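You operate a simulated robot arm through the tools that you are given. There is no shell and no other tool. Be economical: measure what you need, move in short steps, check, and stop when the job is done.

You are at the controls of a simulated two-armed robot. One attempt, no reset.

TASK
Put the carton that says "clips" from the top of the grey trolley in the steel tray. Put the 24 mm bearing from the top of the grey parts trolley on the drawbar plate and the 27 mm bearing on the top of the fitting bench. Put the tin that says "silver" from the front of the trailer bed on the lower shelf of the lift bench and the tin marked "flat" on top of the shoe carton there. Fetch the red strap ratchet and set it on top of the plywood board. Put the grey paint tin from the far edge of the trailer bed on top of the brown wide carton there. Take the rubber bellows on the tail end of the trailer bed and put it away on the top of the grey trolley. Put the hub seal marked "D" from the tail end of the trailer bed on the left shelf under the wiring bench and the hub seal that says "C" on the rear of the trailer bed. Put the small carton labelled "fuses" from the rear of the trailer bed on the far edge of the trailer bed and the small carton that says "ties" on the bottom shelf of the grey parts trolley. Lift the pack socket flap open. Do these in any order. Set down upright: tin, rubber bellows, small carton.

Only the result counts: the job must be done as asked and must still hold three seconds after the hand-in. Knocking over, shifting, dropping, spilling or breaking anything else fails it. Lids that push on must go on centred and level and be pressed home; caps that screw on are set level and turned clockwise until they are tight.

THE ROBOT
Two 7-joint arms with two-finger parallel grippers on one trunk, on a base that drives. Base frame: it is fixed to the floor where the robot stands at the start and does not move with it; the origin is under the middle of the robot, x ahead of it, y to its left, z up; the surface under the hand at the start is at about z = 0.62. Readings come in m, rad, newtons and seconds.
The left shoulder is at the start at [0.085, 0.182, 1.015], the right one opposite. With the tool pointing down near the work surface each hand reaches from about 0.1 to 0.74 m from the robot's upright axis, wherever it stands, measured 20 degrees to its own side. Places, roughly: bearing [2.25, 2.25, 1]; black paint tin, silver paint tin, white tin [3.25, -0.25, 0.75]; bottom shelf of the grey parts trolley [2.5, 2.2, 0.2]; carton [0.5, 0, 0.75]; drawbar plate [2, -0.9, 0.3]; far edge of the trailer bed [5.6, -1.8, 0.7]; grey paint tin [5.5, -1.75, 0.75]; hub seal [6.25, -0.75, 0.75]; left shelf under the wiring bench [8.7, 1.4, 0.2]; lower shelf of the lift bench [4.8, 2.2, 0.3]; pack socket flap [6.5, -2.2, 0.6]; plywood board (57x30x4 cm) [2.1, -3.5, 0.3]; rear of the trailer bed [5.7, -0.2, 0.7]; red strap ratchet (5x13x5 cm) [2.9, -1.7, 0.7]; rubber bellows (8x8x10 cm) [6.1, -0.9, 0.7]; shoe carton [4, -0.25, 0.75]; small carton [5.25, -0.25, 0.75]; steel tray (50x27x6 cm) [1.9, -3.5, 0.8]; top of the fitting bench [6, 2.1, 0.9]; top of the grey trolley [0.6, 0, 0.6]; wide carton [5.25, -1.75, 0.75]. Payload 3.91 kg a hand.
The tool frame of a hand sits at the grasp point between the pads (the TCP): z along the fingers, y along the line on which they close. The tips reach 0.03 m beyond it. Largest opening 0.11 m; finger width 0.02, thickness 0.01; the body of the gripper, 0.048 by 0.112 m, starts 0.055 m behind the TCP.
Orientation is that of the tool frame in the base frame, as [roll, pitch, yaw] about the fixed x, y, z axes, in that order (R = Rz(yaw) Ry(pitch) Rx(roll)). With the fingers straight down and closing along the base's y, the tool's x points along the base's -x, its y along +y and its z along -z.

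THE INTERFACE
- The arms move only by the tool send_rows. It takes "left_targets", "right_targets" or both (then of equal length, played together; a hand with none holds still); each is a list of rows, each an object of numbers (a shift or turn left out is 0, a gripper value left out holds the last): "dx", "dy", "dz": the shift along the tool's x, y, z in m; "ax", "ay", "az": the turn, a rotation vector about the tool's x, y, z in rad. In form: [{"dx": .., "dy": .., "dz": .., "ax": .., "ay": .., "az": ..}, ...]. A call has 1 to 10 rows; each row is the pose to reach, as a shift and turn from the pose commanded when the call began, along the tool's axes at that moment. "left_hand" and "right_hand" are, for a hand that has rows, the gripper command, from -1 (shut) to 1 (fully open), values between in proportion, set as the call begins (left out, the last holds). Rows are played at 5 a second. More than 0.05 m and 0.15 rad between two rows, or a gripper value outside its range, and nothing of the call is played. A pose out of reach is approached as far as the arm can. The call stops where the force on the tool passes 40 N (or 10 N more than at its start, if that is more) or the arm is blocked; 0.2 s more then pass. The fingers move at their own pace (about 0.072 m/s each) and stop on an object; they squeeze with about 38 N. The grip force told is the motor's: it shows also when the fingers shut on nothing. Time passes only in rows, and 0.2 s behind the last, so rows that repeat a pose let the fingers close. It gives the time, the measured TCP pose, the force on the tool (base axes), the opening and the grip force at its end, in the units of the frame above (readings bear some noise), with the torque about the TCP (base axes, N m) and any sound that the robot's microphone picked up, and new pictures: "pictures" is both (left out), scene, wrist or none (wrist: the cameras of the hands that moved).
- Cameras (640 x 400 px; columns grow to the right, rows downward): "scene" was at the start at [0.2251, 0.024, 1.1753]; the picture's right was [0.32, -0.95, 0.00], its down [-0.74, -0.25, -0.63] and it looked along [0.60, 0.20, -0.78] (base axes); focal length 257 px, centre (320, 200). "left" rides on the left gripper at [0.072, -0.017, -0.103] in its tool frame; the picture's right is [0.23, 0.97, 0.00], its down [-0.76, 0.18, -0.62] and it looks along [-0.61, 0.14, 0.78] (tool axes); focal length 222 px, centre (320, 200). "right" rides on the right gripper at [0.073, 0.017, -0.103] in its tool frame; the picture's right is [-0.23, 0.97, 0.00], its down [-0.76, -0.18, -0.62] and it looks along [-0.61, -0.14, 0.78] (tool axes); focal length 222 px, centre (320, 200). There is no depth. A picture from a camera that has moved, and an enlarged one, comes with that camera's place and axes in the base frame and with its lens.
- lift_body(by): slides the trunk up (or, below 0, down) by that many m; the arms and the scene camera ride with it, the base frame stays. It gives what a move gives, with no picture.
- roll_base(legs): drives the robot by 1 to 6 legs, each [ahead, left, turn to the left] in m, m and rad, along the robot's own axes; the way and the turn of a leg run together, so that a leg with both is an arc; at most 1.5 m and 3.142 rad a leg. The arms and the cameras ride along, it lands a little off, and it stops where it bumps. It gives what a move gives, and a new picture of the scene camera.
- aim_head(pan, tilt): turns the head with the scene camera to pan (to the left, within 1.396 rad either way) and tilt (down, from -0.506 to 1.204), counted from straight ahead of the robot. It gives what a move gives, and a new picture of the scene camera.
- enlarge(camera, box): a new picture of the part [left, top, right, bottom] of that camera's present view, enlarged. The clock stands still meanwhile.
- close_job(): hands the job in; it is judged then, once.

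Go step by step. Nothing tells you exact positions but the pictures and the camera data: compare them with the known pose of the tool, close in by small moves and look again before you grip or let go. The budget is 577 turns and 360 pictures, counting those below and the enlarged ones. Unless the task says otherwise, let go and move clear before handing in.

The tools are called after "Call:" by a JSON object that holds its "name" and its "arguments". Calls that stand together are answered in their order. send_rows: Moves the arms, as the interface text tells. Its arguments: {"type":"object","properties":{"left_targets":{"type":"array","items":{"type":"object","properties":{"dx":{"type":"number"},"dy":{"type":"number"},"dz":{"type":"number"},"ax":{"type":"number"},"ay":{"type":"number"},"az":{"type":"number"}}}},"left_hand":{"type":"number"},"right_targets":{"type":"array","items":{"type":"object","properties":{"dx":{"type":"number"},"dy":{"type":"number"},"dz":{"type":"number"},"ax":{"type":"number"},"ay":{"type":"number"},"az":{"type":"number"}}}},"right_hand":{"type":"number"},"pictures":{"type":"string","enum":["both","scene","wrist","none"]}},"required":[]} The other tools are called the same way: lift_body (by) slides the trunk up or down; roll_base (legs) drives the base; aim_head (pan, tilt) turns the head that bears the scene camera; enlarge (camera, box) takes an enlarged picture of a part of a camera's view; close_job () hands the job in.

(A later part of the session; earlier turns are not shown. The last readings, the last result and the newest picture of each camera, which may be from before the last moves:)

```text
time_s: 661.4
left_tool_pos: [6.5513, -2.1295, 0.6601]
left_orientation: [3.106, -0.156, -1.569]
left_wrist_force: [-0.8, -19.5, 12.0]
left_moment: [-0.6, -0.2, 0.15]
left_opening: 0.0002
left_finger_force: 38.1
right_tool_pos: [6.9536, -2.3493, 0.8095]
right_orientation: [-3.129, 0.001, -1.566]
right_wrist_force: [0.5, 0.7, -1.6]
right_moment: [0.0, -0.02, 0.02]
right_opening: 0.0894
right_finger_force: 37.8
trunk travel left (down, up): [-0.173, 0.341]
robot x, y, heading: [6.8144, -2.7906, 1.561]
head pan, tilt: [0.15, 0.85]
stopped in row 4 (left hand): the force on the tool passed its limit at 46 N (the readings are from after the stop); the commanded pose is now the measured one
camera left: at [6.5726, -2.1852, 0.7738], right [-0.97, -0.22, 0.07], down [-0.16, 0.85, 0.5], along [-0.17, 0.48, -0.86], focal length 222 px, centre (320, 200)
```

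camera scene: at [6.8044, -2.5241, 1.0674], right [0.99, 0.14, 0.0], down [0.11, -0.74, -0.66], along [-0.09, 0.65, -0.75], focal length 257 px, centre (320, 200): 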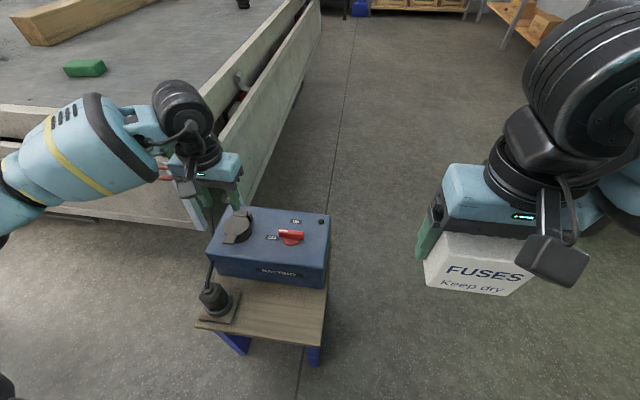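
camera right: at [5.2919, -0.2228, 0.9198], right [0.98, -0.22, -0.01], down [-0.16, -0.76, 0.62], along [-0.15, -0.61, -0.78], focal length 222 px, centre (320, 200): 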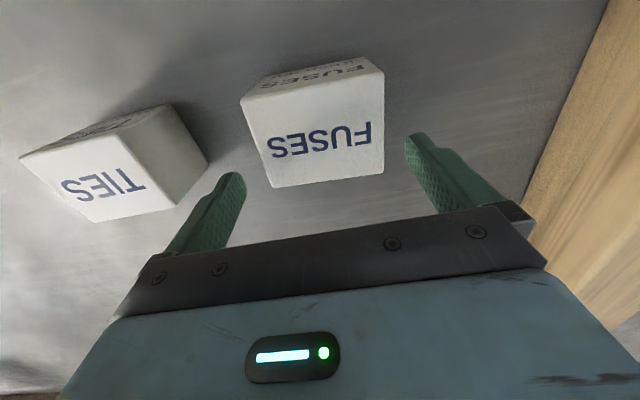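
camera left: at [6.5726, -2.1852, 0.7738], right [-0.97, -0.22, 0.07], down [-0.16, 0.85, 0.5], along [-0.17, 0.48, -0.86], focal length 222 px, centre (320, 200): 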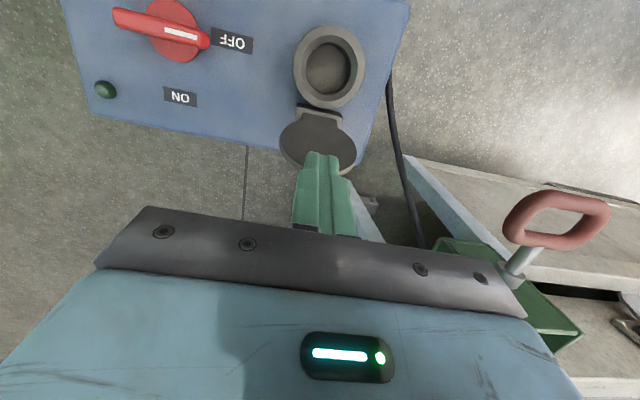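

The flap now stands past upright and seems to be against its stop. I'll withdraw the fingers and see whether it stays.

Call:
{"name": "send_rows", "arguments": {"left_targets": [{"dx": 0.015, "dz": -0.01}, {"dx": 0.03, "dz": -0.04}, {"dx": 0.04, "dz": -0.08}, {"dx": 0.06, "dz": -0.11}], "pictures": "both"}}

```text
time_s: 662.4
left_tool_pos: [6.5524, -2.17, 0.7767]
left_orientation: [3.105, -0.153, -1.568]
left_wrist_force: [0.0, -0.3, 0.7]
left_moment: [-0.01, -0.01, -0.01]
left_opening: 0.0
left_finger_force: 37.9
right_tool_pos: [6.9533, -2.3474, 0.8066]
right_orientation: [-3.13, -0.001, -1.57]
right_wrist_force: [-0.2, 0.5, -2.6]
right_moment: [0.01, -0.01, 0.0]
right_opening: 0.0898
right_finger_force: 38.0
trunk travel left (down, up): [-0.173, 0.341]
robot x, y, heading: [6.8141, -2.7904, 1.567]
head pan, tilt: [0.15, 0.85]
camera scene: at [6.8038, -2.5264, 1.0677], right [0.99, 0.14, 0.0], down [0.11, -0.74, -0.66], along [-0.1, 0.65, -0.75], focal length 257 px, centre (320, 200)
camera left: at [6.5738, -2.2249, 0.8901], right [-0.97, -0.22, 0.07], down [-0.16, 0.85, 0.51], along [-0.17, 0.48, -0.86], focal length 222 px, centre (320, 200)
```

scene: 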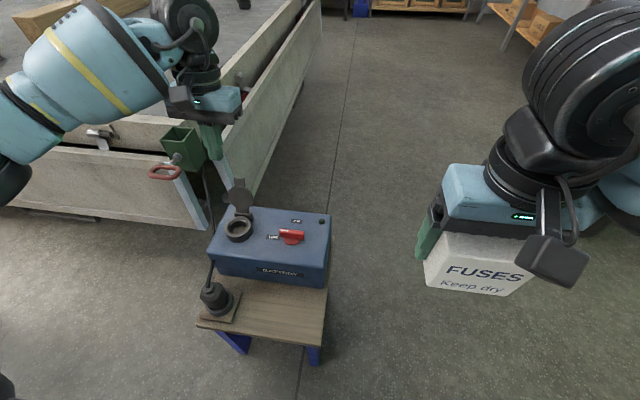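
left: 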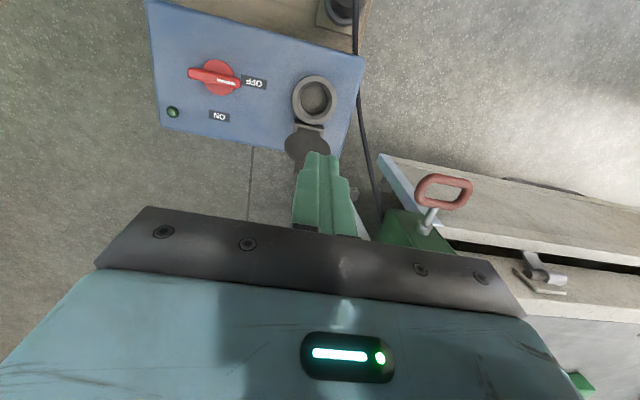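

The flap stays open and the pack hasn't moved. Now FUSES goes to the far edge: hand up, trunk up, back off, and strafe along the trailer.

Call:
{"name": "send_rows", "arguments": {"left_targets": [{"dz": -0.05, "dx": 0.02, "ay": -0.05}, {"dz": -0.09, "dx": 0.05, "ay": -0.1}, {"dz": -0.12, "dx": 0.09, "ay": -0.15}, {"dz": -0.14, "dx": 0.13, "ay": -0.15}], "left_hand": 1, "pictures": "none"}}

Call:
{"name": "lift_body", "arguments": {"by": 0.13}}

Call:
{"name": "roll_base", "arguments": {"legs": [[-0.08, 0.05, 0], [0, 1.2, 0]]}}

Call:
{"name": "aim_head", "arguments": {"pan": 0.1, "tilt": 0.6}}

```text
refused: row 1 steps farther than a row can; nothing moved
```

```text
time_s: 664.0
left_tool_pos: [6.5568, -2.1695, 0.9047]
left_orientation: [3.108, -0.154, -1.568]
left_wrist_force: [0.9, 0.5, 0.1]
left_moment: [0.01, 0.0, -0.03]
left_opening: 0.0
left_finger_force: 37.6
right_tool_pos: [6.9541, -2.3472, 0.9383]
right_orientation: [-3.129, -0.003, -1.569]
right_wrist_force: [0.6, 0.3, -1.2]
right_moment: [0.0, -0.02, 0.0]
right_opening: 0.0896
right_finger_force: 38.2
trunk travel left (down, up): [-0.303, 0.211]
robot x, y, heading: [6.8103, -2.7883, 1.563]
head pan, tilt: [0.15, 0.85]
```

```text
time_s: 675.6
left_tool_pos: [5.2714, -2.2554, 0.906]
left_orientation: [3.105, -0.153, -1.553]
left_wrist_force: [0.7, 0.1, 0.4]
left_moment: [-0.02, 0.01, -0.03]
left_opening: 0.0
left_finger_force: 37.6
right_tool_pos: [5.672, -2.4272, 0.9377]
right_orientation: [-3.129, -0.002, -1.554]
right_wrist_force: [-0.3, 0.2, -0.5]
right_moment: [-0.01, 0.01, 0.0]
right_opening: 0.0899
right_finger_force: 37.7
trunk travel left (down, up): [-0.303, 0.211]
robot x, y, heading: [5.5378, -2.8738, 1.577]
head pan, tilt: [0.15, 0.85]
camera scene: at [5.525, -2.6504, 1.2066], right [0.99, 0.16, 0.0], down [0.12, -0.74, -0.66], along [-0.1, 0.65, -0.75], focal length 257 px, centre (320, 200)
```

scene: 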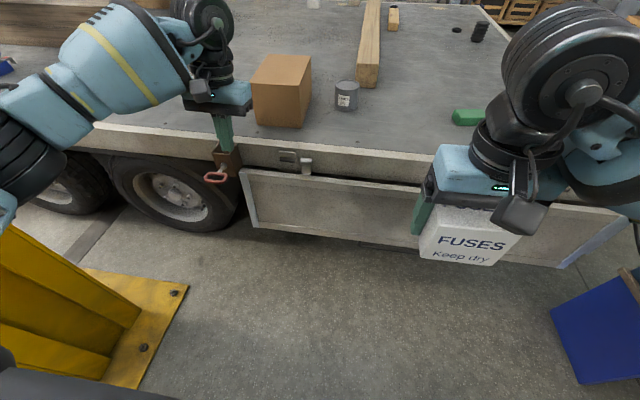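

```text
time_s: 676.4
left_tool_pos: [5.271, -2.2555, 0.9062]
left_orientation: [3.108, -0.154, -1.553]
left_wrist_force: [-0.4, -0.4, 0.3]
left_moment: [0.01, -0.01, 0.03]
left_opening: 0.0001
left_finger_force: 37.9
right_tool_pos: [5.6713, -2.427, 0.9386]
right_orientation: [-3.13, -0.002, -1.553]
right_wrist_force: [-0.9, 0.0, -1.8]
right_moment: [0.03, 0.01, -0.01]
right_opening: 0.0893
right_finger_force: 38.3
trunk travel left (down, up): [-0.303, 0.211]
robot x, y, heading: [5.5341, -2.8684, 1.575]
head pan, tilt: [0.099, 0.6]
camera scene: at [5.5279, -2.6397, 1.2274], right [0.99, 0.11, 0.0], down [0.06, -0.56, -0.82], along [-0.09, 0.82, -0.57], focal length 257 px, centre (320, 200)
```

scene: 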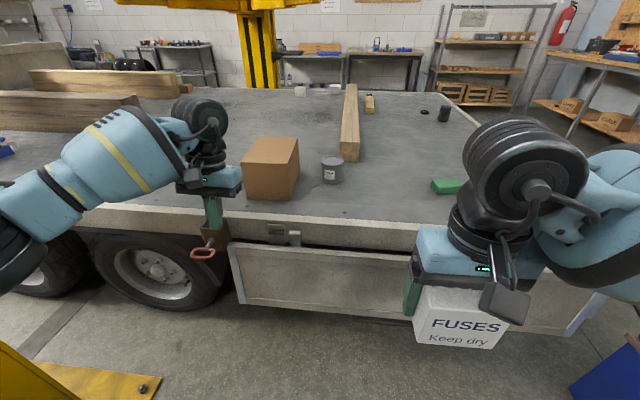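

Mapped: the grey tin is at (5.475, -1.745) and the carton top centre at (5.24, -1.75), z ≈ 0.825. FUSES can go at (5.70, -1.80). I'll retract the left hand and roll in.

Call:
{"name": "send_rows", "arguments": {"left_targets": [{"dx": 0.04, "dz": -0.01}, {"dx": 0.08, "dz": -0.02, "ay": -0.04}, {"dx": 0.12, "dz": -0.03, "ay": -0.08}, {"dx": 0.16, "dz": -0.04, "ay": -0.12}, {"dx": 0.2, "dz": -0.05, "ay": -0.155}], "right_targets": [{"dz": -0.01}, {"dz": -0.02}, {"dz": -0.02}, {"dz": -0.02}, {"dz": -0.02}], "left_hand": 1, "pictures": "none"}}

Call:
{"name": "roll_base", "arguments": {"legs": [[0.52, 0, 0]]}}

Call:
{"name": "send_rows", "arguments": {"right_targets": [{"dx": -0.035, "dy": -0.01}, {"dx": -0.07, "dy": -0.02}, {"dx": -0.1, "dy": -0.025, "dz": 0.02}, {"dx": -0.1, "dy": -0.025, "dz": 0.06}, {"dx": -0.1, "dy": -0.025, "dz": 0.1}], "pictures": "both"}}

```text
time_s: 677.6
left_tool_pos: [5.277, -2.4472, 0.9868]
left_orientation: [3.106, 0.001, -1.559]
left_wrist_force: [1.1, 0.4, 0.4]
left_moment: [-0.02, 0.02, -0.01]
left_opening: 0.11
left_finger_force: 0.1
right_tool_pos: [5.6724, -2.4274, 0.9579]
right_orientation: [-3.129, -0.003, -1.553]
right_wrist_force: [-0.6, 0.0, -1.5]
right_moment: [0.03, 0.0, 0.01]
right_opening: 0.0898
right_finger_force: 38.2
trunk travel left (down, up): [-0.303, 0.211]
robot x, y, heading: [5.5361, -2.8757, 1.578]
head pan, tilt: [0.099, 0.6]
```

```text
time_s: 680.6
left_tool_pos: [5.2729, -1.9263, 0.9879]
left_orientation: [3.107, 0.0, -1.559]
left_wrist_force: [-0.4, 0.1, 0.1]
left_moment: [-0.01, 0.01, 0.0]
left_opening: 0.11
left_finger_force: 0.0
right_tool_pos: [5.6694, -1.9097, 0.9584]
right_orientation: [-3.129, -0.002, -1.554]
right_wrist_force: [0.1, -0.7, -1.7]
right_moment: [-0.01, 0.04, 0.02]
right_opening: 0.0893
right_finger_force: 38.3
trunk travel left (down, up): [-0.303, 0.211]
robot x, y, heading: [5.5358, -2.3537, 1.579]
head pan, tilt: [0.099, 0.6]
camera scene: at [5.5241, -2.1216, 1.2274], right [0.99, 0.11, 0.0], down [0.06, -0.56, -0.82], along [-0.09, 0.82, -0.57], focal length 257 px, centre (320, 200)
```

scene: 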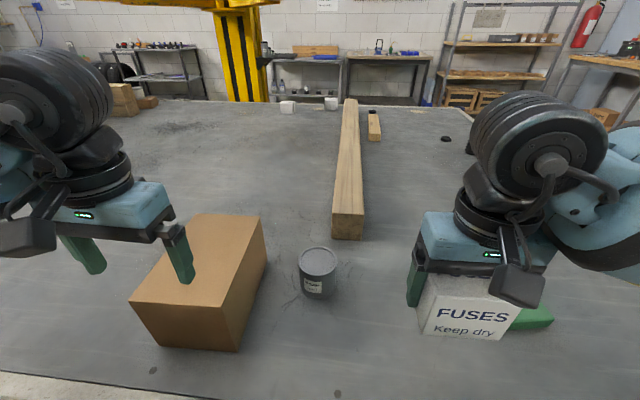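

```text
time_s: 681.8
left_tool_pos: [5.2729, -1.926, 0.9874]
left_orientation: [3.106, 0.002, -1.561]
left_wrist_force: [-0.3, 0.4, -0.4]
left_moment: [-0.02, -0.01, -0.02]
left_opening: 0.11
left_finger_force: 0.1
right_tool_pos: [5.6936, -1.8074, 0.8577]
right_orientation: [-3.129, -0.002, -1.556]
right_wrist_force: [1.2, -0.3, -1.4]
right_moment: [0.0, 0.03, -0.02]
right_opening: 0.0895
right_finger_force: 38.0
trunk travel left (down, up): [-0.303, 0.211]
robot x, y, heading: [5.5316, -2.3512, 1.579]
head pan, tilt: [0.099, 0.6]
camera scene: at [5.5243, -2.1215, 1.2274], right [0.99, 0.11, 0.0], down [0.06, -0.56, -0.82], along [-0.09, 0.82, -0.57], focal length 257 px, centre (320, 200)
camera right: at [5.6777, -1.8802, 0.9599], right [-0.98, 0.21, -0.01], down [0.16, 0.77, 0.62], along [0.14, 0.61, -0.78], focal length 222 px, centre (320, 200)
```

scene: 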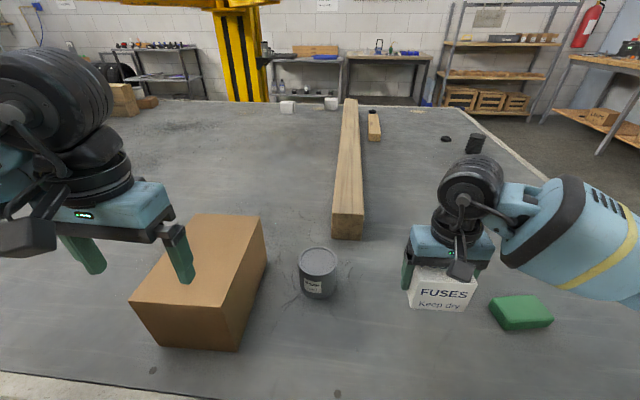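
right: 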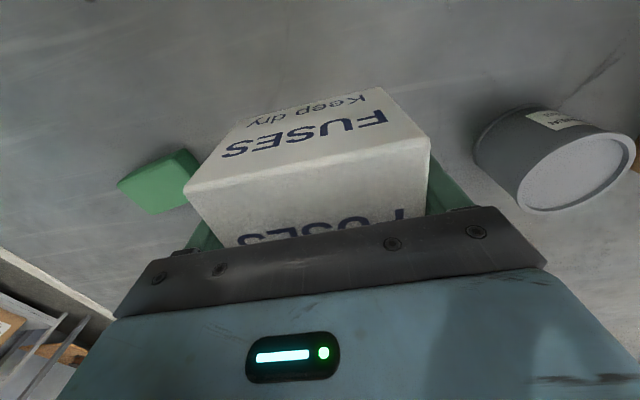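

FUSES is above a clear spot. I'll lower, release, and rise.

Call:
{"name": "send_rows", "arguments": {"right_targets": [{"dz": 0.04}, {"dz": 0.08}, {"dz": 0.105}, {"dz": 0.115}, {"dz": 0.12}, {"dz": 0.124}], "pictures": "none"}}

Call:
{"name": "send_rows", "arguments": {"right_targets": [{"dz": -0.002}, {"dz": -0.002}, {"dz": -0.002}], "right_hand": 1, "pictures": "none"}}

Call:
{"name": "send_rows", "arguments": {"right_targets": [{"dz": -0.04}, {"dz": -0.08}, {"dz": -0.12}, {"dz": -0.16}, {"dz": -0.2}, {"dz": -0.2, "dx": 0.04}, {"dz": -0.2, "dx": 0.08}], "pictures": "scene"}}

```text
time_s: 683.2
left_tool_pos: [5.2739, -1.9278, 0.9865]
left_orientation: [3.107, 0.003, -1.559]
left_wrist_force: [0.6, -0.1, 0.2]
left_moment: [0.01, -0.01, 0.02]
left_opening: 0.1103
left_finger_force: 0.0
right_tool_pos: [5.6951, -1.8077, 0.7377]
right_orientation: [-3.132, 0.0, -1.555]
right_wrist_force: [0.2, -1.4, 8.1]
right_moment: [-0.4, 0.33, 0.08]
right_opening: 0.0897
right_finger_force: 38.4
trunk travel left (down, up): [-0.303, 0.211]
robot x, y, heading: [5.5352, -2.3507, 1.578]
head pan, tilt: [0.099, 0.6]
```

```text
time_s: 684.0
left_tool_pos: [5.2725, -1.9272, 0.9872]
left_orientation: [3.107, 0.003, -1.56]
left_wrist_force: [-0.1, -0.6, 0.4]
left_moment: [-0.02, 0.02, 0.01]
left_opening: 0.1099
left_finger_force: 0.0
right_tool_pos: [5.6948, -1.8081, 0.7377]
right_orientation: [-3.13, -0.002, -1.556]
right_wrist_force: [-0.8, -0.4, 0.3]
right_moment: [0.0, 0.02, 0.02]
right_opening: 0.1099
right_finger_force: 0.0
trunk travel left (down, up): [-0.303, 0.211]
robot x, y, heading: [5.5304, -2.3577, 1.577]
head pan, tilt: [0.099, 0.6]
```

```text
time_s: 685.6
left_tool_pos: [5.2732, -1.9268, 0.9872]
left_orientation: [3.107, 0.003, -1.561]
left_wrist_force: [-1.1, -0.1, 0.3]
left_moment: [-0.01, 0.0, 0.02]
left_opening: 0.1098
left_finger_force: 0.1
right_tool_pos: [5.6934, -1.8917, 0.9391]
right_orientation: [-3.13, -0.003, -1.556]
right_wrist_force: [0.3, 0.6, 0.2]
right_moment: [0.02, 0.01, 0.04]
right_opening: 0.1099
right_finger_force: 0.1
trunk travel left (down, up): [-0.303, 0.211]
robot x, y, heading: [5.5351, -2.3556, 1.578]
head pan, tilt: [0.099, 0.6]
camera scene: at [5.5241, -2.1224, 1.2276], right [0.99, 0.11, 0.0], down [0.06, -0.56, -0.83], along [-0.09, 0.82, -0.56], focal length 257 px, centre (320, 200)
```

scene: 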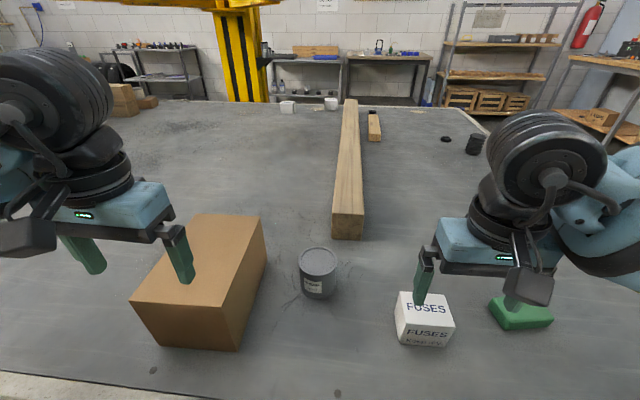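

FUSES is placed. Now the left hand goes over the grey tin at about (5.474, -1.715).

Call:
{"name": "send_rows", "arguments": {"left_targets": [{"dy": -0.034, "dx": -0.03}, {"dy": -0.067, "dx": -0.06}, {"dy": -0.1, "dx": -0.09}, {"dy": -0.133, "dx": -0.12}, {"dy": -0.167, "dx": -0.15}, {"dy": -0.2, "dx": -0.18}, {"dy": -0.202, "dx": -0.205, "dz": 0.03}, {"dy": -0.202, "dx": -0.21, "dz": 0.07}], "left_hand": 1, "pictures": "both"}}

```text
time_s: 687.4
left_tool_pos: [5.4721, -1.7151, 0.9086]
left_orientation: [3.107, 0.001, -1.559]
left_wrist_force: [0.0, -0.1, -0.7]
left_moment: [-0.02, 0.0, -0.01]
left_opening: 0.1102
left_finger_force: 0.0
right_tool_pos: [5.6945, -1.892, 0.939]
right_orientation: [-3.129, -0.002, -1.555]
right_wrist_force: [0.2, 0.5, -0.1]
right_moment: [-0.02, -0.01, -0.01]
right_opening: 0.11
right_finger_force: 0.0
trunk travel left (down, up): [-0.303, 0.211]
robot x, y, heading: [5.5349, -2.3525, 1.578]
head pan, tilt: [0.099, 0.6]
camera scene: at [5.5241, -2.1217, 1.2274], right [0.99, 0.11, 0.0], down [0.06, -0.56, -0.82], along [-0.09, 0.82, -0.57], focal length 257 px, centre (320, 200)
camera left: at [5.494, -1.7862, 1.0119], right [-0.97, -0.24, 0.03], down [-0.16, 0.76, 0.63], along [-0.17, 0.61, -0.78], focal length 222 px, centre (320, 200)
```

scene: 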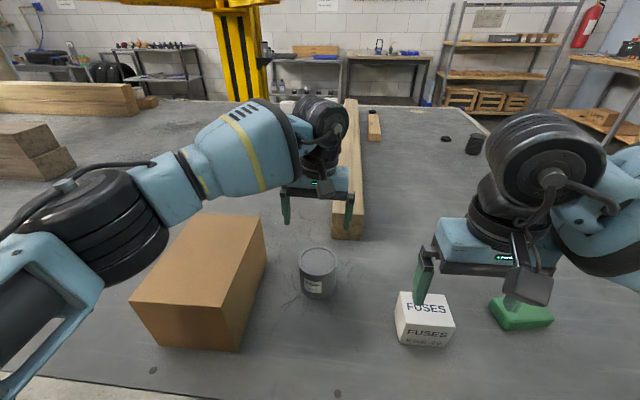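
left: 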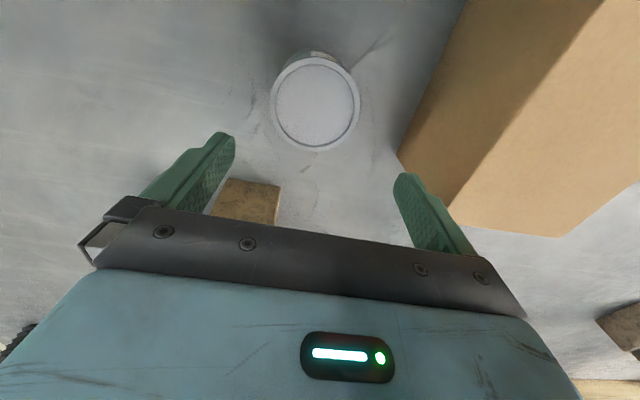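

Call:
{"name": "send_rows", "arguments": {"left_targets": [{"dx": 0.01, "dy": -0.004, "dz": 0.04}, {"dx": 0.01, "dy": -0.004, "dz": 0.08}, {"dx": 0.01, "dy": -0.004, "dz": 0.12}, {"dx": 0.01, "dy": -0.004, "dz": 0.155}], "pictures": "none"}}

Call:
{"name": "send_rows", "arguments": {"left_targets": [{}, {}, {}], "left_hand": -1, "pictures": "none"}}

Call:
{"name": "send_rows", "arguments": {"left_targets": [{"dz": -0.04}, {"dz": -0.08}, {"dz": -0.12}, {"dz": -0.16}, {"dz": -0.2}, {"dz": -0.23}], "pictures": "wrist"}}

```text
time_s: 688.4
left_tool_pos: [5.4687, -1.7261, 0.7552]
left_orientation: [3.107, 0.002, -1.56]
left_wrist_force: [0.2, 0.1, -0.2]
left_moment: [-0.02, -0.01, 0.02]
left_opening: 0.1101
left_finger_force: 0.0
right_tool_pos: [5.6936, -1.8921, 0.9387]
right_orientation: [-3.13, 0.0, -1.555]
right_wrist_force: [0.1, -0.2, 0.7]
right_moment: [-0.01, -0.01, 0.0]
right_opening: 0.11
right_finger_force: 0.1
trunk travel left (down, up): [-0.303, 0.211]
robot x, y, heading: [5.5317, -2.3536, 1.582]
head pan, tilt: [0.099, 0.6]
```

```text
time_s: 689.2
left_tool_pos: [5.469, -1.7259, 0.7561]
left_orientation: [3.107, 0.002, -1.562]
left_wrist_force: [3.7, -0.2, 2.3]
left_moment: [0.0, -0.49, -0.04]
left_opening: 0.0891
left_finger_force: 37.5
right_tool_pos: [5.6932, -1.8929, 0.9395]
right_orientation: [-3.13, -0.004, -1.555]
right_wrist_force: [0.1, 0.2, -0.2]
right_moment: [0.03, -0.01, 0.02]
right_opening: 0.11
right_finger_force: 0.1
trunk travel left (down, up): [-0.303, 0.211]
robot x, y, heading: [5.5345, -2.3514, 1.578]
head pan, tilt: [0.099, 0.6]
```

```text
time_s: 690.6
left_tool_pos: [5.4768, -1.7249, 0.9847]
left_orientation: [3.107, -0.001, -1.562]
left_wrist_force: [0.2, 0.7, -5.3]
left_moment: [-0.01, 0.01, 0.03]
left_opening: 0.0888
left_finger_force: 38.0
right_tool_pos: [5.6939, -1.8922, 0.9386]
right_orientation: [-3.129, -0.002, -1.556]
right_wrist_force: [0.2, 0.2, 0.5]
right_moment: [0.02, -0.03, -0.03]
right_opening: 0.1103
right_finger_force: 0.0
trunk travel left (down, up): [-0.303, 0.211]
robot x, y, heading: [5.535, -2.3534, 1.579]
head pan, tilt: [0.099, 0.6]
camera left: at [5.498, -1.7972, 1.0883], right [-0.97, -0.24, 0.03], down [-0.16, 0.76, 0.63], along [-0.17, 0.61, -0.78], focal length 222 px, centre (320, 200)
```

left: 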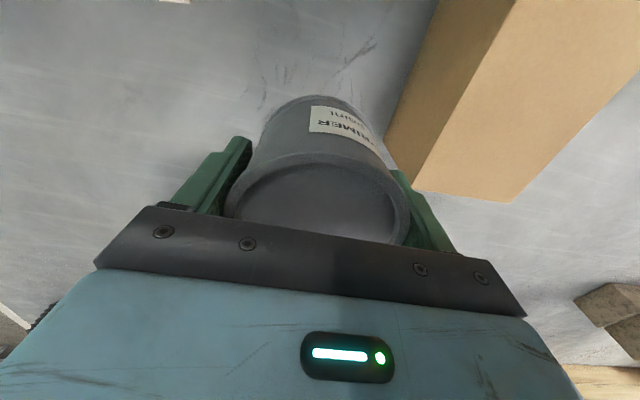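

The grey tin is held. I'll carry it over the carton's centre (5.243, -1.755) and lower.

Call:
{"name": "send_rows", "arguments": {"left_targets": [{"dy": 0.045, "dx": 0.006}, {"dy": 0.09, "dx": 0.012}, {"dy": 0.135, "dx": 0.018}, {"dy": 0.18, "dx": 0.024}, {"dy": 0.225, "dx": 0.03}, {"dy": 0.234, "dx": 0.03}], "pictures": "both"}}

```text
time_s: 692.0
left_tool_pos: [5.2447, -1.7585, 0.9931]
left_orientation: [3.106, 0.002, -1.561]
left_wrist_force: [0.9, 1.2, -4.8]
left_moment: [-0.04, -0.02, 0.0]
left_opening: 0.0886
left_finger_force: 37.9
right_tool_pos: [5.6947, -1.8907, 0.9389]
right_orientation: [-3.13, -0.003, -1.555]
right_wrist_force: [-0.6, -0.1, 0.0]
right_moment: [0.03, 0.02, 0.03]
right_opening: 0.1102
right_finger_force: 0.0
trunk travel left (down, up): [-0.303, 0.211]
robot x, y, heading: [5.5356, -2.3506, 1.578]
head pan, tilt: [0.099, 0.6]
camera scene: at [5.5244, -2.1214, 1.2274], right [0.99, 0.11, 0.0], down [0.06, -0.56, -0.82], along [-0.09, 0.82, -0.57], focal length 257 px, centre (320, 200)
camera left: at [5.2655, -1.8313, 1.0957], right [-0.97, -0.24, 0.03], down [-0.16, 0.76, 0.63], along [-0.18, 0.61, -0.78], focal length 222 px, centre (320, 200)
```

scene: 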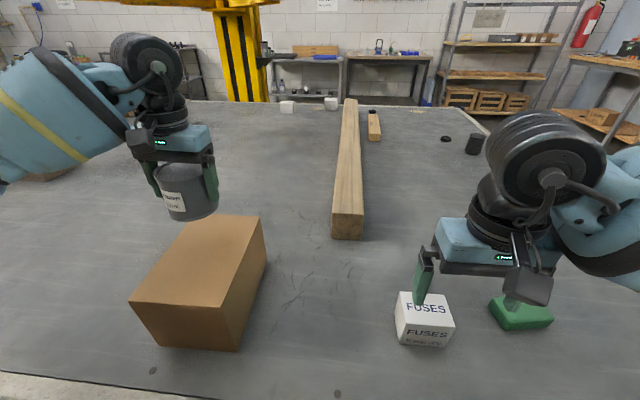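
left: 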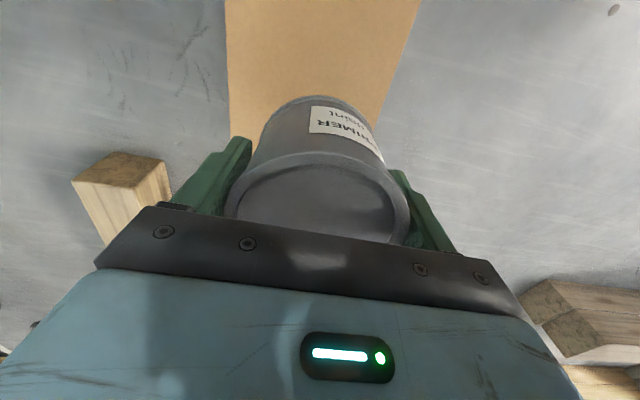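

Call:
{"name": "send_rows", "arguments": {"left_targets": [{"dz": 0.035}, {"dz": 0.07}, {"dz": 0.095}, {"dz": 0.105}, {"dz": 0.112}, {"dz": 0.118}, {"dz": 0.124}, {"dz": 0.13}], "pictures": "none"}}

```text
time_s: 693.5
left_tool_pos: [5.241, -1.7559, 0.8814]
left_orientation: [3.118, 0.015, -1.567]
left_wrist_force: [1.6, -8.2, 10.9]
left_moment: [-0.21, -0.83, -0.38]
left_opening: 0.0886
left_finger_force: 37.8
right_tool_pos: [5.6949, -1.8935, 0.9388]
right_orientation: [-3.129, -0.002, -1.556]
right_wrist_force: [0.5, -0.9, 0.1]
right_moment: [-0.01, 0.0, -0.03]
right_opening: 0.1098
right_finger_force: 0.1
trunk travel left (down, up): [-0.303, 0.211]
robot x, y, heading: [5.5321, -2.3535, 1.575]
head pan, tilt: [0.099, 0.6]
stopped in row 7 (left hand): the force on the tool passed its limit at 46 N (the readings are from after the stop); the commanded pose is now the measured one
```

The tin is resting on the carton. I'll release, lift clear and check.

Call:
{"name": "send_rows", "arguments": {"left_targets": [{"dz": -0.003}, {"dz": -0.003}, {"dz": -0.003}], "left_hand": 1, "pictures": "none"}}

Call:
{"name": "send_rows", "arguments": {"left_targets": [{"dz": -0.04}, {"dz": -0.08}, {"dz": -0.12}, {"dz": -0.15}, {"dz": -0.15, "dx": 0.04}, {"dz": -0.15, "dx": 0.08}, {"dz": -0.15, "dx": 0.12}, {"dz": -0.15, "dx": 0.16, "dy": -0.02}], "pictures": "scene"}}

```text
time_s: 694.3
left_tool_pos: [5.2387, -1.7551, 0.8816]
left_orientation: [3.113, 0.013, -1.563]
left_wrist_force: [-4.0, 0.0, 3.1]
left_moment: [-0.06, -0.12, 0.0]
left_opening: 0.1079
left_finger_force: 0.1
right_tool_pos: [5.6944, -1.8918, 0.9394]
right_orientation: [-3.129, -0.002, -1.558]
right_wrist_force: [-0.2, 0.2, 0.8]
right_moment: [0.0, 0.02, -0.02]
right_opening: 0.11
right_finger_force: 0.0
trunk travel left (down, up): [-0.303, 0.211]
robot x, y, heading: [5.5324, -2.3517, 1.579]
head pan, tilt: [0.099, 0.6]
```

```text
time_s: 696.1
left_tool_pos: [5.2662, -1.915, 1.0299]
left_orientation: [3.113, 0.012, -1.561]
left_wrist_force: [0.2, -0.7, -0.8]
left_moment: [-0.01, 0.01, -0.03]
left_opening: 0.11
left_finger_force: 0.2
right_tool_pos: [5.6941, -1.8935, 0.94]
right_orientation: [-3.13, 0.0, -1.557]
right_wrist_force: [0.0, -0.1, -0.2]
right_moment: [-0.02, 0.01, 0.02]
right_opening: 0.11
right_finger_force: 0.0
trunk travel left (down, up): [-0.303, 0.211]
robot x, y, heading: [5.5351, -2.3565, 1.578]
head pan, tilt: [0.099, 0.6]
camera scene: at [5.5249, -2.1224, 1.2276], right [0.99, 0.11, 0.0], down [0.06, -0.56, -0.83], along [-0.09, 0.82, -0.56], focal length 257 px, centre (320, 200)
```

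scene: 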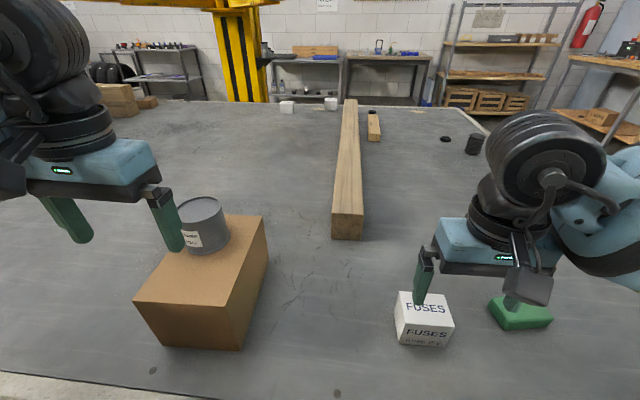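

The grey tin is upright on the carton. Next is the bellows: I'll go back round to the tail along the same corridor.

Call:
{"name": "roll_base", "arguments": {"legs": [[-0.53, 0, 0], [0, -1.45, 0], [0, -0.31, 0], [1.4, 0, 0], [0.72, 0, 0], [0, 0, 1.563]]}}

Call:
{"name": "aim_head", "arguments": {"pan": 0, "tilt": 0.6}}

```text
time_s: 728.4
left_tool_pos: [6.6693, -0.9643, 1.0312]
left_orientation: [3.114, 0.012, 0.076]
left_wrist_force: [0.9, 0.9, 0.0]
left_moment: [0.01, 0.01, 0.01]
left_opening: 0.1102
left_finger_force: 0.1
right_tool_pos: [6.6164, -0.5385, 0.9384]
right_orientation: [-3.13, -0.001, 0.084]
right_wrist_force: [-0.5, 0.5, -0.5]
right_moment: [-0.01, -0.03, 0.01]
right_opening: 0.11
right_finger_force: 0.0
trunk travel left (down, up): [-0.303, 0.211]
robot x, y, heading: [7.0907, -0.6695, -3.068]
head pan, tilt: [0.099, 0.6]
camera scene: at [6.8586, -0.6936, 1.2275], right [-0.17, 0.98, 0.0], down [0.56, 0.1, -0.83], along [-0.81, -0.14, -0.56], focal length 257 px, centre (320, 200)
```

scene: 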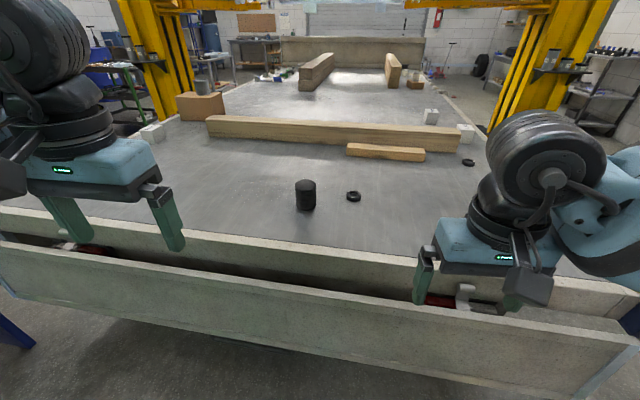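

```text
time_s: 729.0
left_tool_pos: [6.6683, -0.9629, 1.0295]
left_orientation: [3.113, 0.013, 0.075]
left_wrist_force: [-0.4, 0.2, 0.4]
left_moment: [-0.02, 0.0, 0.01]
left_opening: 0.1101
left_finger_force: 0.1
right_tool_pos: [6.6166, -0.5378, 0.939]
right_orientation: [-3.13, -0.002, 0.084]
right_wrist_force: [-0.5, 1.4, 0.2]
right_moment: [0.01, -0.03, -0.02]
right_opening: 0.1102
right_finger_force: 0.0
trunk travel left (down, up): [-0.303, 0.211]
robot x, y, heading: [7.0845, -0.6671, -3.069]
head pan, tilt: [0.0, 0.6]
camera scene: at [6.8574, -0.6849, 1.2275], right [-0.08, 1.0, 0.0], down [0.56, 0.04, -0.83], along [-0.82, -0.06, -0.56], focal length 257 px, centre (320, 200)
```

scene: 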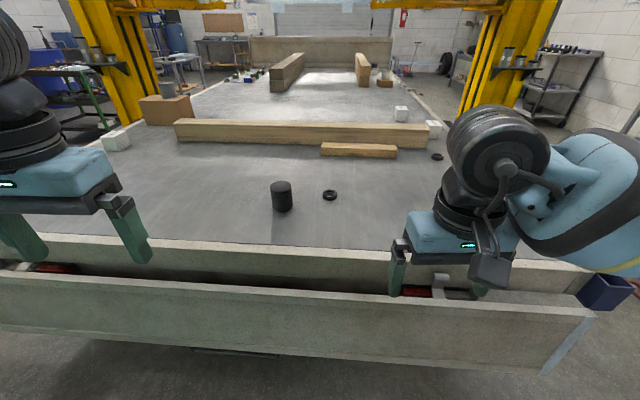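

Call:
{"name": "roll_base", "arguments": {"legs": [[0.31, 0, -0.072]]}}

Call:
{"name": "send_rows", "arguments": {"left_targets": [{"dx": -0.04, "dz": 0.01}, {"dx": -0.08, "dz": 0.03}, {"dx": -0.12, "dz": 0.05}, {"dx": -0.16, "dz": 0.07}, {"dx": -0.18, "dz": 0.1}], "left_hand": 1, "pictures": "wrist"}}

```text
time_s: 731.1
left_tool_pos: [6.3435, -0.9469, 1.0295]
left_orientation: [3.112, 0.013, 0.008]
left_wrist_force: [0.6, -0.2, -0.5]
left_moment: [0.0, 0.0, -0.01]
left_opening: 0.1098
left_finger_force: 0.0
right_tool_pos: [6.3221, -0.5182, 0.9386]
right_orientation: [-3.13, -0.001, 0.012]
right_wrist_force: [0.3, 1.0, -0.1]
right_moment: [-0.01, -0.04, -0.02]
right_opening: 0.1101
right_finger_force: 0.0
trunk travel left (down, up): [-0.303, 0.211]
robot x, y, heading: [6.781, -0.6796, -3.14]
head pan, tilt: [0.0, 0.6]
camera scene: at [6.552, -0.681, 1.2274], right [-0.01, 1.0, 0.0], down [0.57, 0.0, -0.82], along [-0.82, 0.0, -0.57], focal length 257 px, centre (320, 200)
```

scene: 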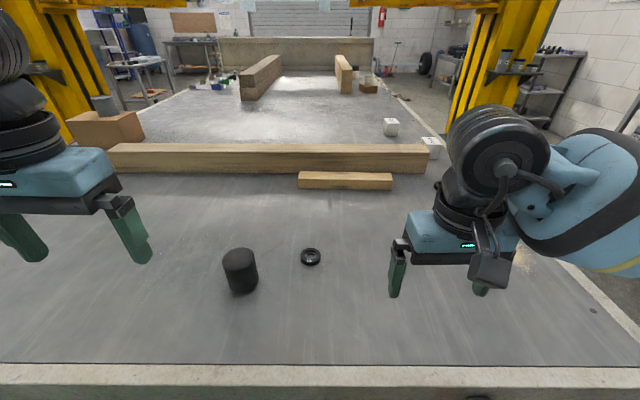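

```text
time_s: 732.3
left_tool_pos: [6.1649, -0.9506, 0.9331]
left_orientation: [3.114, 0.014, 0.006]
left_wrist_force: [-0.3, 0.0, 1.0]
left_moment: [0.01, 0.0, -0.02]
left_opening: 0.1098
left_finger_force: 0.1
right_tool_pos: [6.3215, -0.5191, 0.9398]
right_orientation: [-3.13, -0.002, 0.015]
right_wrist_force: [-0.3, 0.0, -0.9]
right_moment: [-0.02, 0.03, 0.01]
right_opening: 0.1103
right_finger_force: 0.0
trunk travel left (down, up): [-0.303, 0.211]
robot x, y, heading: [6.7828, -0.6788, -3.131]
head pan, tilt: [0.0, 0.6]
camera left: at [6.2388, -0.9309, 1.0354], right [0.23, -0.97, 0.02], down [-0.75, -0.16, 0.64], along [-0.62, -0.17, -0.77], focal length 222 px, centre (320, 200)
```

left: 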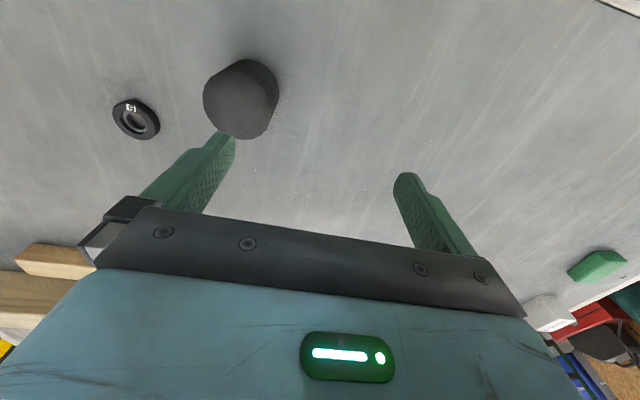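

The bellows is at (6.16, -0.867). I'll centre over it.

Call:
{"name": "send_rows", "arguments": {"left_targets": [{"dy": -0.042, "dx": 0.0}, {"dy": -0.083, "dx": -0.003}, {"dy": -0.083, "dx": -0.003, "dz": 0.03}], "pictures": "wrist"}}

```text
time_s: 733.1
left_tool_pos: [6.1595, -0.8678, 0.8979]
left_orientation: [3.114, 0.011, 0.007]
left_wrist_force: [-0.7, -0.3, -0.9]
left_moment: [0.0, 0.01, 0.02]
left_opening: 0.1098
left_finger_force: 0.1
right_tool_pos: [6.3232, -0.5191, 0.9389]
right_orientation: [-3.129, 0.0, 0.014]
right_wrist_force: [0.1, -0.3, 0.0]
right_moment: [-0.01, -0.01, -0.01]
right_opening: 0.1101
right_finger_force: 0.0
trunk travel left (down, up): [-0.303, 0.211]
robot x, y, heading: [6.7851, -0.6766, -3.133]
head pan, tilt: [0.0, 0.6]
camera left: at [6.2329, -0.8474, 1.0004], right [0.23, -0.97, 0.02], down [-0.75, -0.17, 0.64], along [-0.62, -0.17, -0.77], focal length 222 px, centre (320, 200)
```

left: 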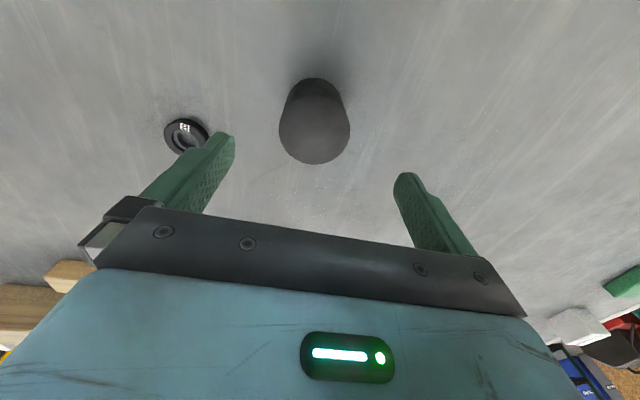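

Call:
{"name": "send_rows", "arguments": {"left_targets": [{"dx": -0.004, "dz": 0.04}, {"dx": -0.004, "dz": 0.08}, {"dx": -0.004, "dz": 0.12}, {"dx": -0.004, "dz": 0.143}], "pictures": "none"}}

Call:
{"name": "send_rows", "arguments": {"left_targets": [{}, {}, {}, {}], "left_hand": -1, "pictures": "none"}}

Call:
{"name": "send_rows", "arguments": {"left_targets": [{"dz": -0.04}, {"dz": -0.08}, {"dz": -0.12}, {"dz": -0.16}, {"dz": -0.2}, {"dz": -0.21, "dx": 0.04}, {"dz": -0.21, "dx": 0.08}, {"dz": -0.21, "dx": 0.12}, {"dz": -0.21, "dx": 0.16}], "pictures": "wrist"}}

```text
time_s: 734.1
left_tool_pos: [6.1544, -0.8727, 0.7544]
left_orientation: [3.113, 0.013, 0.007]
left_wrist_force: [-0.1, -0.4, 0.4]
left_moment: [-0.03, 0.05, 0.02]
left_opening: 0.11
left_finger_force: 0.0
right_tool_pos: [6.3221, -0.517, 0.9395]
right_orientation: [-3.129, -0.002, 0.013]
right_wrist_force: [-0.4, 0.7, -0.4]
right_moment: [0.01, -0.02, 0.03]
right_opening: 0.1102
right_finger_force: 0.0
trunk travel left (down, up): [-0.303, 0.211]
robot x, y, heading: [6.781, -0.6816, -3.133]
head pan, tilt: [0.0, 0.6]
```

```text
time_s: 735.1
left_tool_pos: [6.1543, -0.8715, 0.7554]
left_orientation: [3.113, 0.013, 0.008]
left_wrist_force: [-0.6, 2.3, 1.0]
left_moment: [0.13, 0.05, -0.04]
left_opening: 0.0683
left_finger_force: 38.5
right_tool_pos: [6.3236, -0.5178, 0.9391]
right_orientation: [-3.129, -0.003, 0.014]
right_wrist_force: [0.0, -0.3, -0.5]
right_moment: [0.01, -0.01, -0.02]
right_opening: 0.11
right_finger_force: 0.1
trunk travel left (down, up): [-0.303, 0.211]
robot x, y, heading: [6.7842, -0.6816, -3.133]
head pan, tilt: [0.0, 0.6]
```

```text
time_s: 737.1
left_tool_pos: [6.3172, -0.8692, 0.965]
left_orientation: [3.115, 0.014, 0.009]
left_wrist_force: [0.8, -0.2, -0.5]
left_moment: [-0.01, -0.01, 0.01]
left_opening: 0.0683
left_finger_force: 38.8
right_tool_pos: [6.3237, -0.519, 0.9396]
right_orientation: [-3.128, -0.002, 0.014]
right_wrist_force: [-0.6, -0.1, -0.6]
right_moment: [0.0, -0.02, 0.01]
right_opening: 0.1099
right_finger_force: 0.2
trunk travel left (down, up): [-0.303, 0.211]
robot x, y, heading: [6.7869, -0.6793, -3.132]
head pan, tilt: [0.0, 0.6]
camera left: at [6.3909, -0.8476, 1.0684], right [0.24, -0.97, 0.02], down [-0.75, -0.17, 0.64], along [-0.62, -0.17, -0.77], focal length 222 px, centre (320, 200)
```

left: 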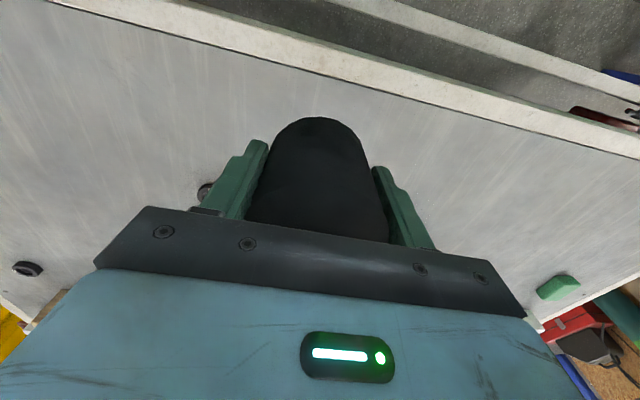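

The bellows is held. Now for TIES with the right hand, from the trailer's left side.

Call:
{"name": "roll_base", "arguments": {"legs": [[-0.35, 0, 0], [0, -1.45, 0], [1.45, 0, 0], [0, 0, 1.562], [0.1, -0.27, 0]]}}

Call:
{"name": "aim_head", "arguments": {"pan": -0.3, "tilt": 0.65}}

```text
time_s: 764.9
left_tool_pos: [5.6122, 0.1648, 0.9662]
left_orientation: [3.112, 0.013, 1.585]
left_wrist_force: [-0.5, 0.1, -0.7]
left_moment: [0.02, -0.02, 0.0]
left_opening: 0.0682
left_finger_force: 37.8
right_tool_pos: [5.2631, 0.1684, 0.9396]
right_orientation: [-3.13, -0.001, 1.593]
right_wrist_force: [-0.1, 0.6, -1.1]
right_moment: [-0.02, 0.02, 0.04]
right_opening: 0.1095
right_finger_force: 0.0
trunk travel left (down, up): [-0.303, 0.211]
robot x, y, heading: [5.4209, 0.6323, -1.557]
head pan, tilt: [0.0, 0.6]
camera scene: at [5.4247, 0.3981, 1.2275], right [-1.0, -0.01, 0.0], down [-0.01, 0.56, -0.83], along [0.01, -0.82, -0.57], focal length 257 px, centre (320, 200)
```

scene: 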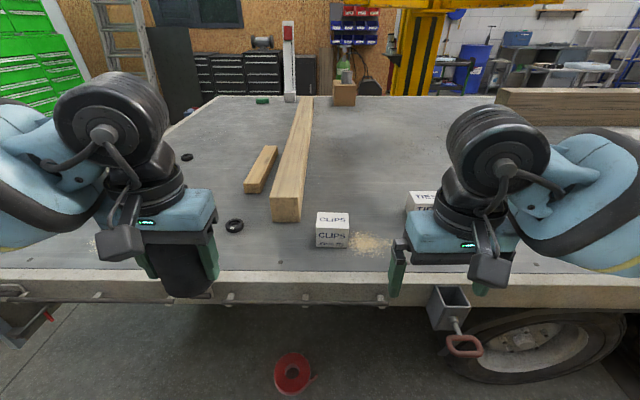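

```text
time_s: 765.7
left_tool_pos: [5.6121, 0.1653, 0.9662]
left_orientation: [3.112, 0.014, 1.585]
left_wrist_force: [-0.2, 0.3, -1.3]
left_moment: [0.04, 0.0, 0.01]
left_opening: 0.0682
left_finger_force: 38.3
right_tool_pos: [5.2628, 0.1695, 0.9382]
right_orientation: [-3.131, -0.002, 1.592]
right_wrist_force: [0.0, 0.3, 0.2]
right_moment: [-0.06, 0.01, -0.02]
right_opening: 0.11
right_finger_force: 0.0
trunk travel left (down, up): [-0.303, 0.211]
robot x, y, heading: [5.4223, 0.6316, -1.556]
head pan, tilt: [-0.3, 0.649]
camera scene: at [5.3993, 0.4033, 1.2232], right [-0.96, 0.28, 0.0], down [0.17, 0.58, -0.8], along [-0.23, -0.76, -0.6], focal length 257 px, centre (320, 200)
```

scene: 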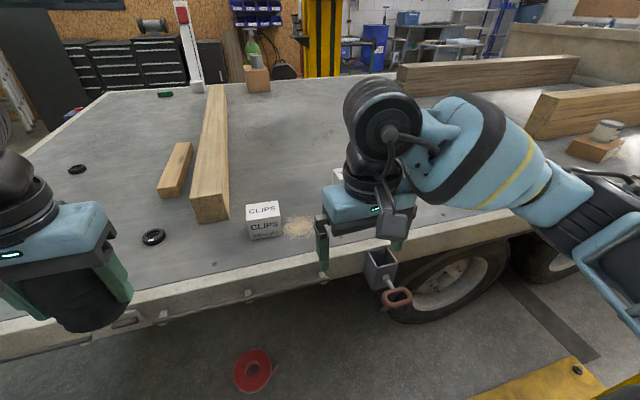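

Call:
{"name": "roll_base", "arguments": {"legs": [[0.28, -0.02, -0.014]]}}

Call:
{"name": "send_rows", "arguments": {"right_targets": [{"dx": -0.02, "dy": -0.035}, {"dx": -0.05, "dy": -0.07}, {"dx": -0.08, "dy": -0.105}, {"dx": -0.12, "dy": -0.13}, {"dx": -0.16, "dy": -0.145}, {"dx": -0.175, "dy": -0.15, "dz": 0.03}], "right_hand": 1, "pictures": "wrist"}}

```text
time_s: 767.7
left_tool_pos: [5.5884, -0.1226, 0.965]
left_orientation: [3.114, 0.012, 1.57]
left_wrist_force: [-0.4, -0.2, -1.3]
left_moment: [0.04, -0.03, -0.01]
left_opening: 0.0683
left_finger_force: 38.0
right_tool_pos: [5.2395, -0.1141, 0.9383]
right_orientation: [-3.13, 0.0, 1.577]
right_wrist_force: [0.1, 0.7, -1.0]
right_moment: [0.0, -0.01, -0.01]
right_opening: 0.1101
right_finger_force: 0.1
trunk travel left (down, up): [-0.303, 0.211]
robot x, y, heading: [5.4028, 0.3473, -1.571]
head pan, tilt: [-0.3, 0.649]
camera scene: at [5.3782, 0.1193, 1.2231], right [-0.95, 0.3, 0.0], down [0.18, 0.58, -0.8], along [-0.24, -0.76, -0.6], focal length 257 px, centre (320, 200)
```

scene: 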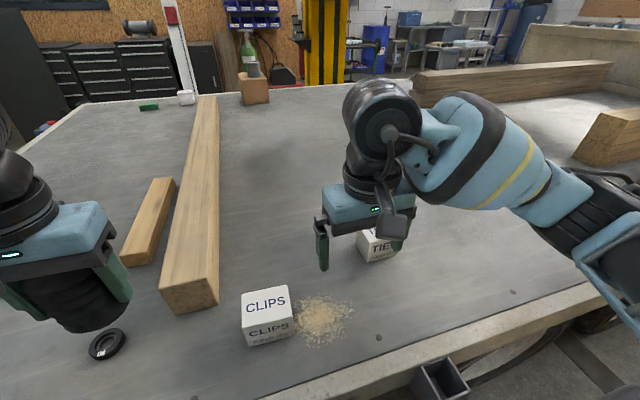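

```text
time_s: 769.1
left_tool_pos: [5.5886, -0.1223, 0.966]
left_orientation: [3.114, 0.013, 1.57]
left_wrist_force: [-0.4, 0.0, -0.8]
left_moment: [0.02, -0.01, -0.02]
left_opening: 0.0683
left_finger_force: 38.1
right_tool_pos: [5.0907, -0.2906, 0.9107]
right_orientation: [-3.129, -0.001, 1.58]
right_wrist_force: [-0.2, 0.0, 0.3]
right_moment: [-0.01, -0.01, -0.01]
right_opening: 0.1101
right_finger_force: 0.0
trunk travel left (down, up): [-0.303, 0.211]
robot x, y, heading: [5.4029, 0.3458, -1.573]
head pan, tilt: [-0.3, 0.649]
camera right: at [5.1087, -0.2187, 1.0133], right [0.98, -0.22, -0.01], down [-0.16, -0.76, 0.62], along [-0.15, -0.61, -0.78], focal length 222 px, centre (320, 200)
```

right: 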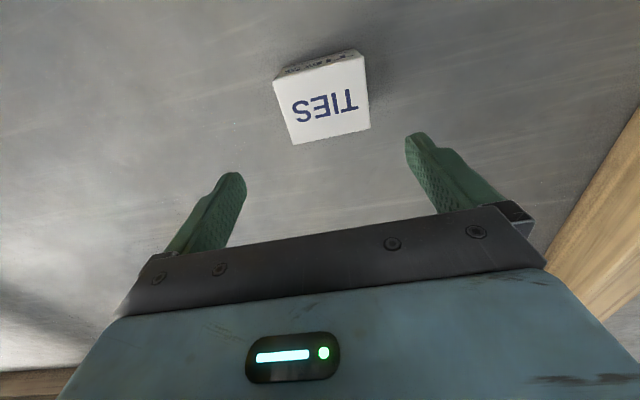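

Call:
{"name": "send_rows", "arguments": {"right_targets": [{"dx": -0.002, "dy": 0.004, "dz": 0.04}, {"dx": -0.002, "dy": 0.004, "dz": 0.08}, {"dx": -0.002, "dy": 0.004, "dz": 0.1}], "pictures": "wrist"}}

```text
time_s: 769.9
left_tool_pos: [5.5891, -0.1218, 0.9662]
left_orientation: [3.114, 0.012, 1.571]
left_wrist_force: [0.4, -0.7, -1.1]
left_moment: [0.02, -0.02, -0.02]
left_opening: 0.0681
left_finger_force: 38.0
right_tool_pos: [5.0928, -0.2916, 0.81]
right_orientation: [-3.129, -0.002, 1.578]
right_wrist_force: [-0.7, -1.4, 0.3]
right_moment: [0.0, 0.04, -0.01]
right_opening: 0.11
right_finger_force: 0.0
trunk travel left (down, up): [-0.303, 0.211]
robot x, y, heading: [5.4033, 0.3466, -1.57]
head pan, tilt: [-0.3, 0.649]
camera right: at [5.1096, -0.2203, 0.9121], right [0.98, -0.22, -0.01], down [-0.16, -0.76, 0.62], along [-0.15, -0.61, -0.78], focal length 222 px, centre (320, 200)
```

right: 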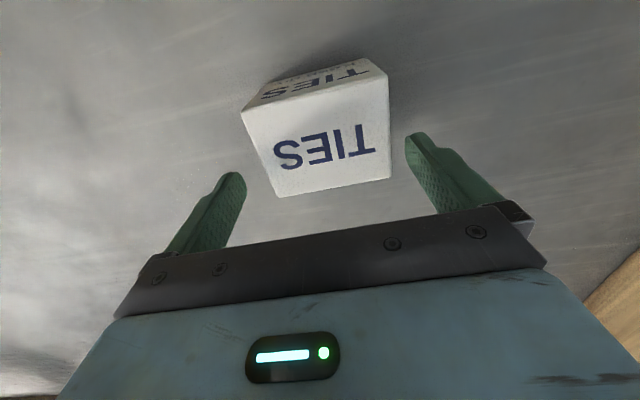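

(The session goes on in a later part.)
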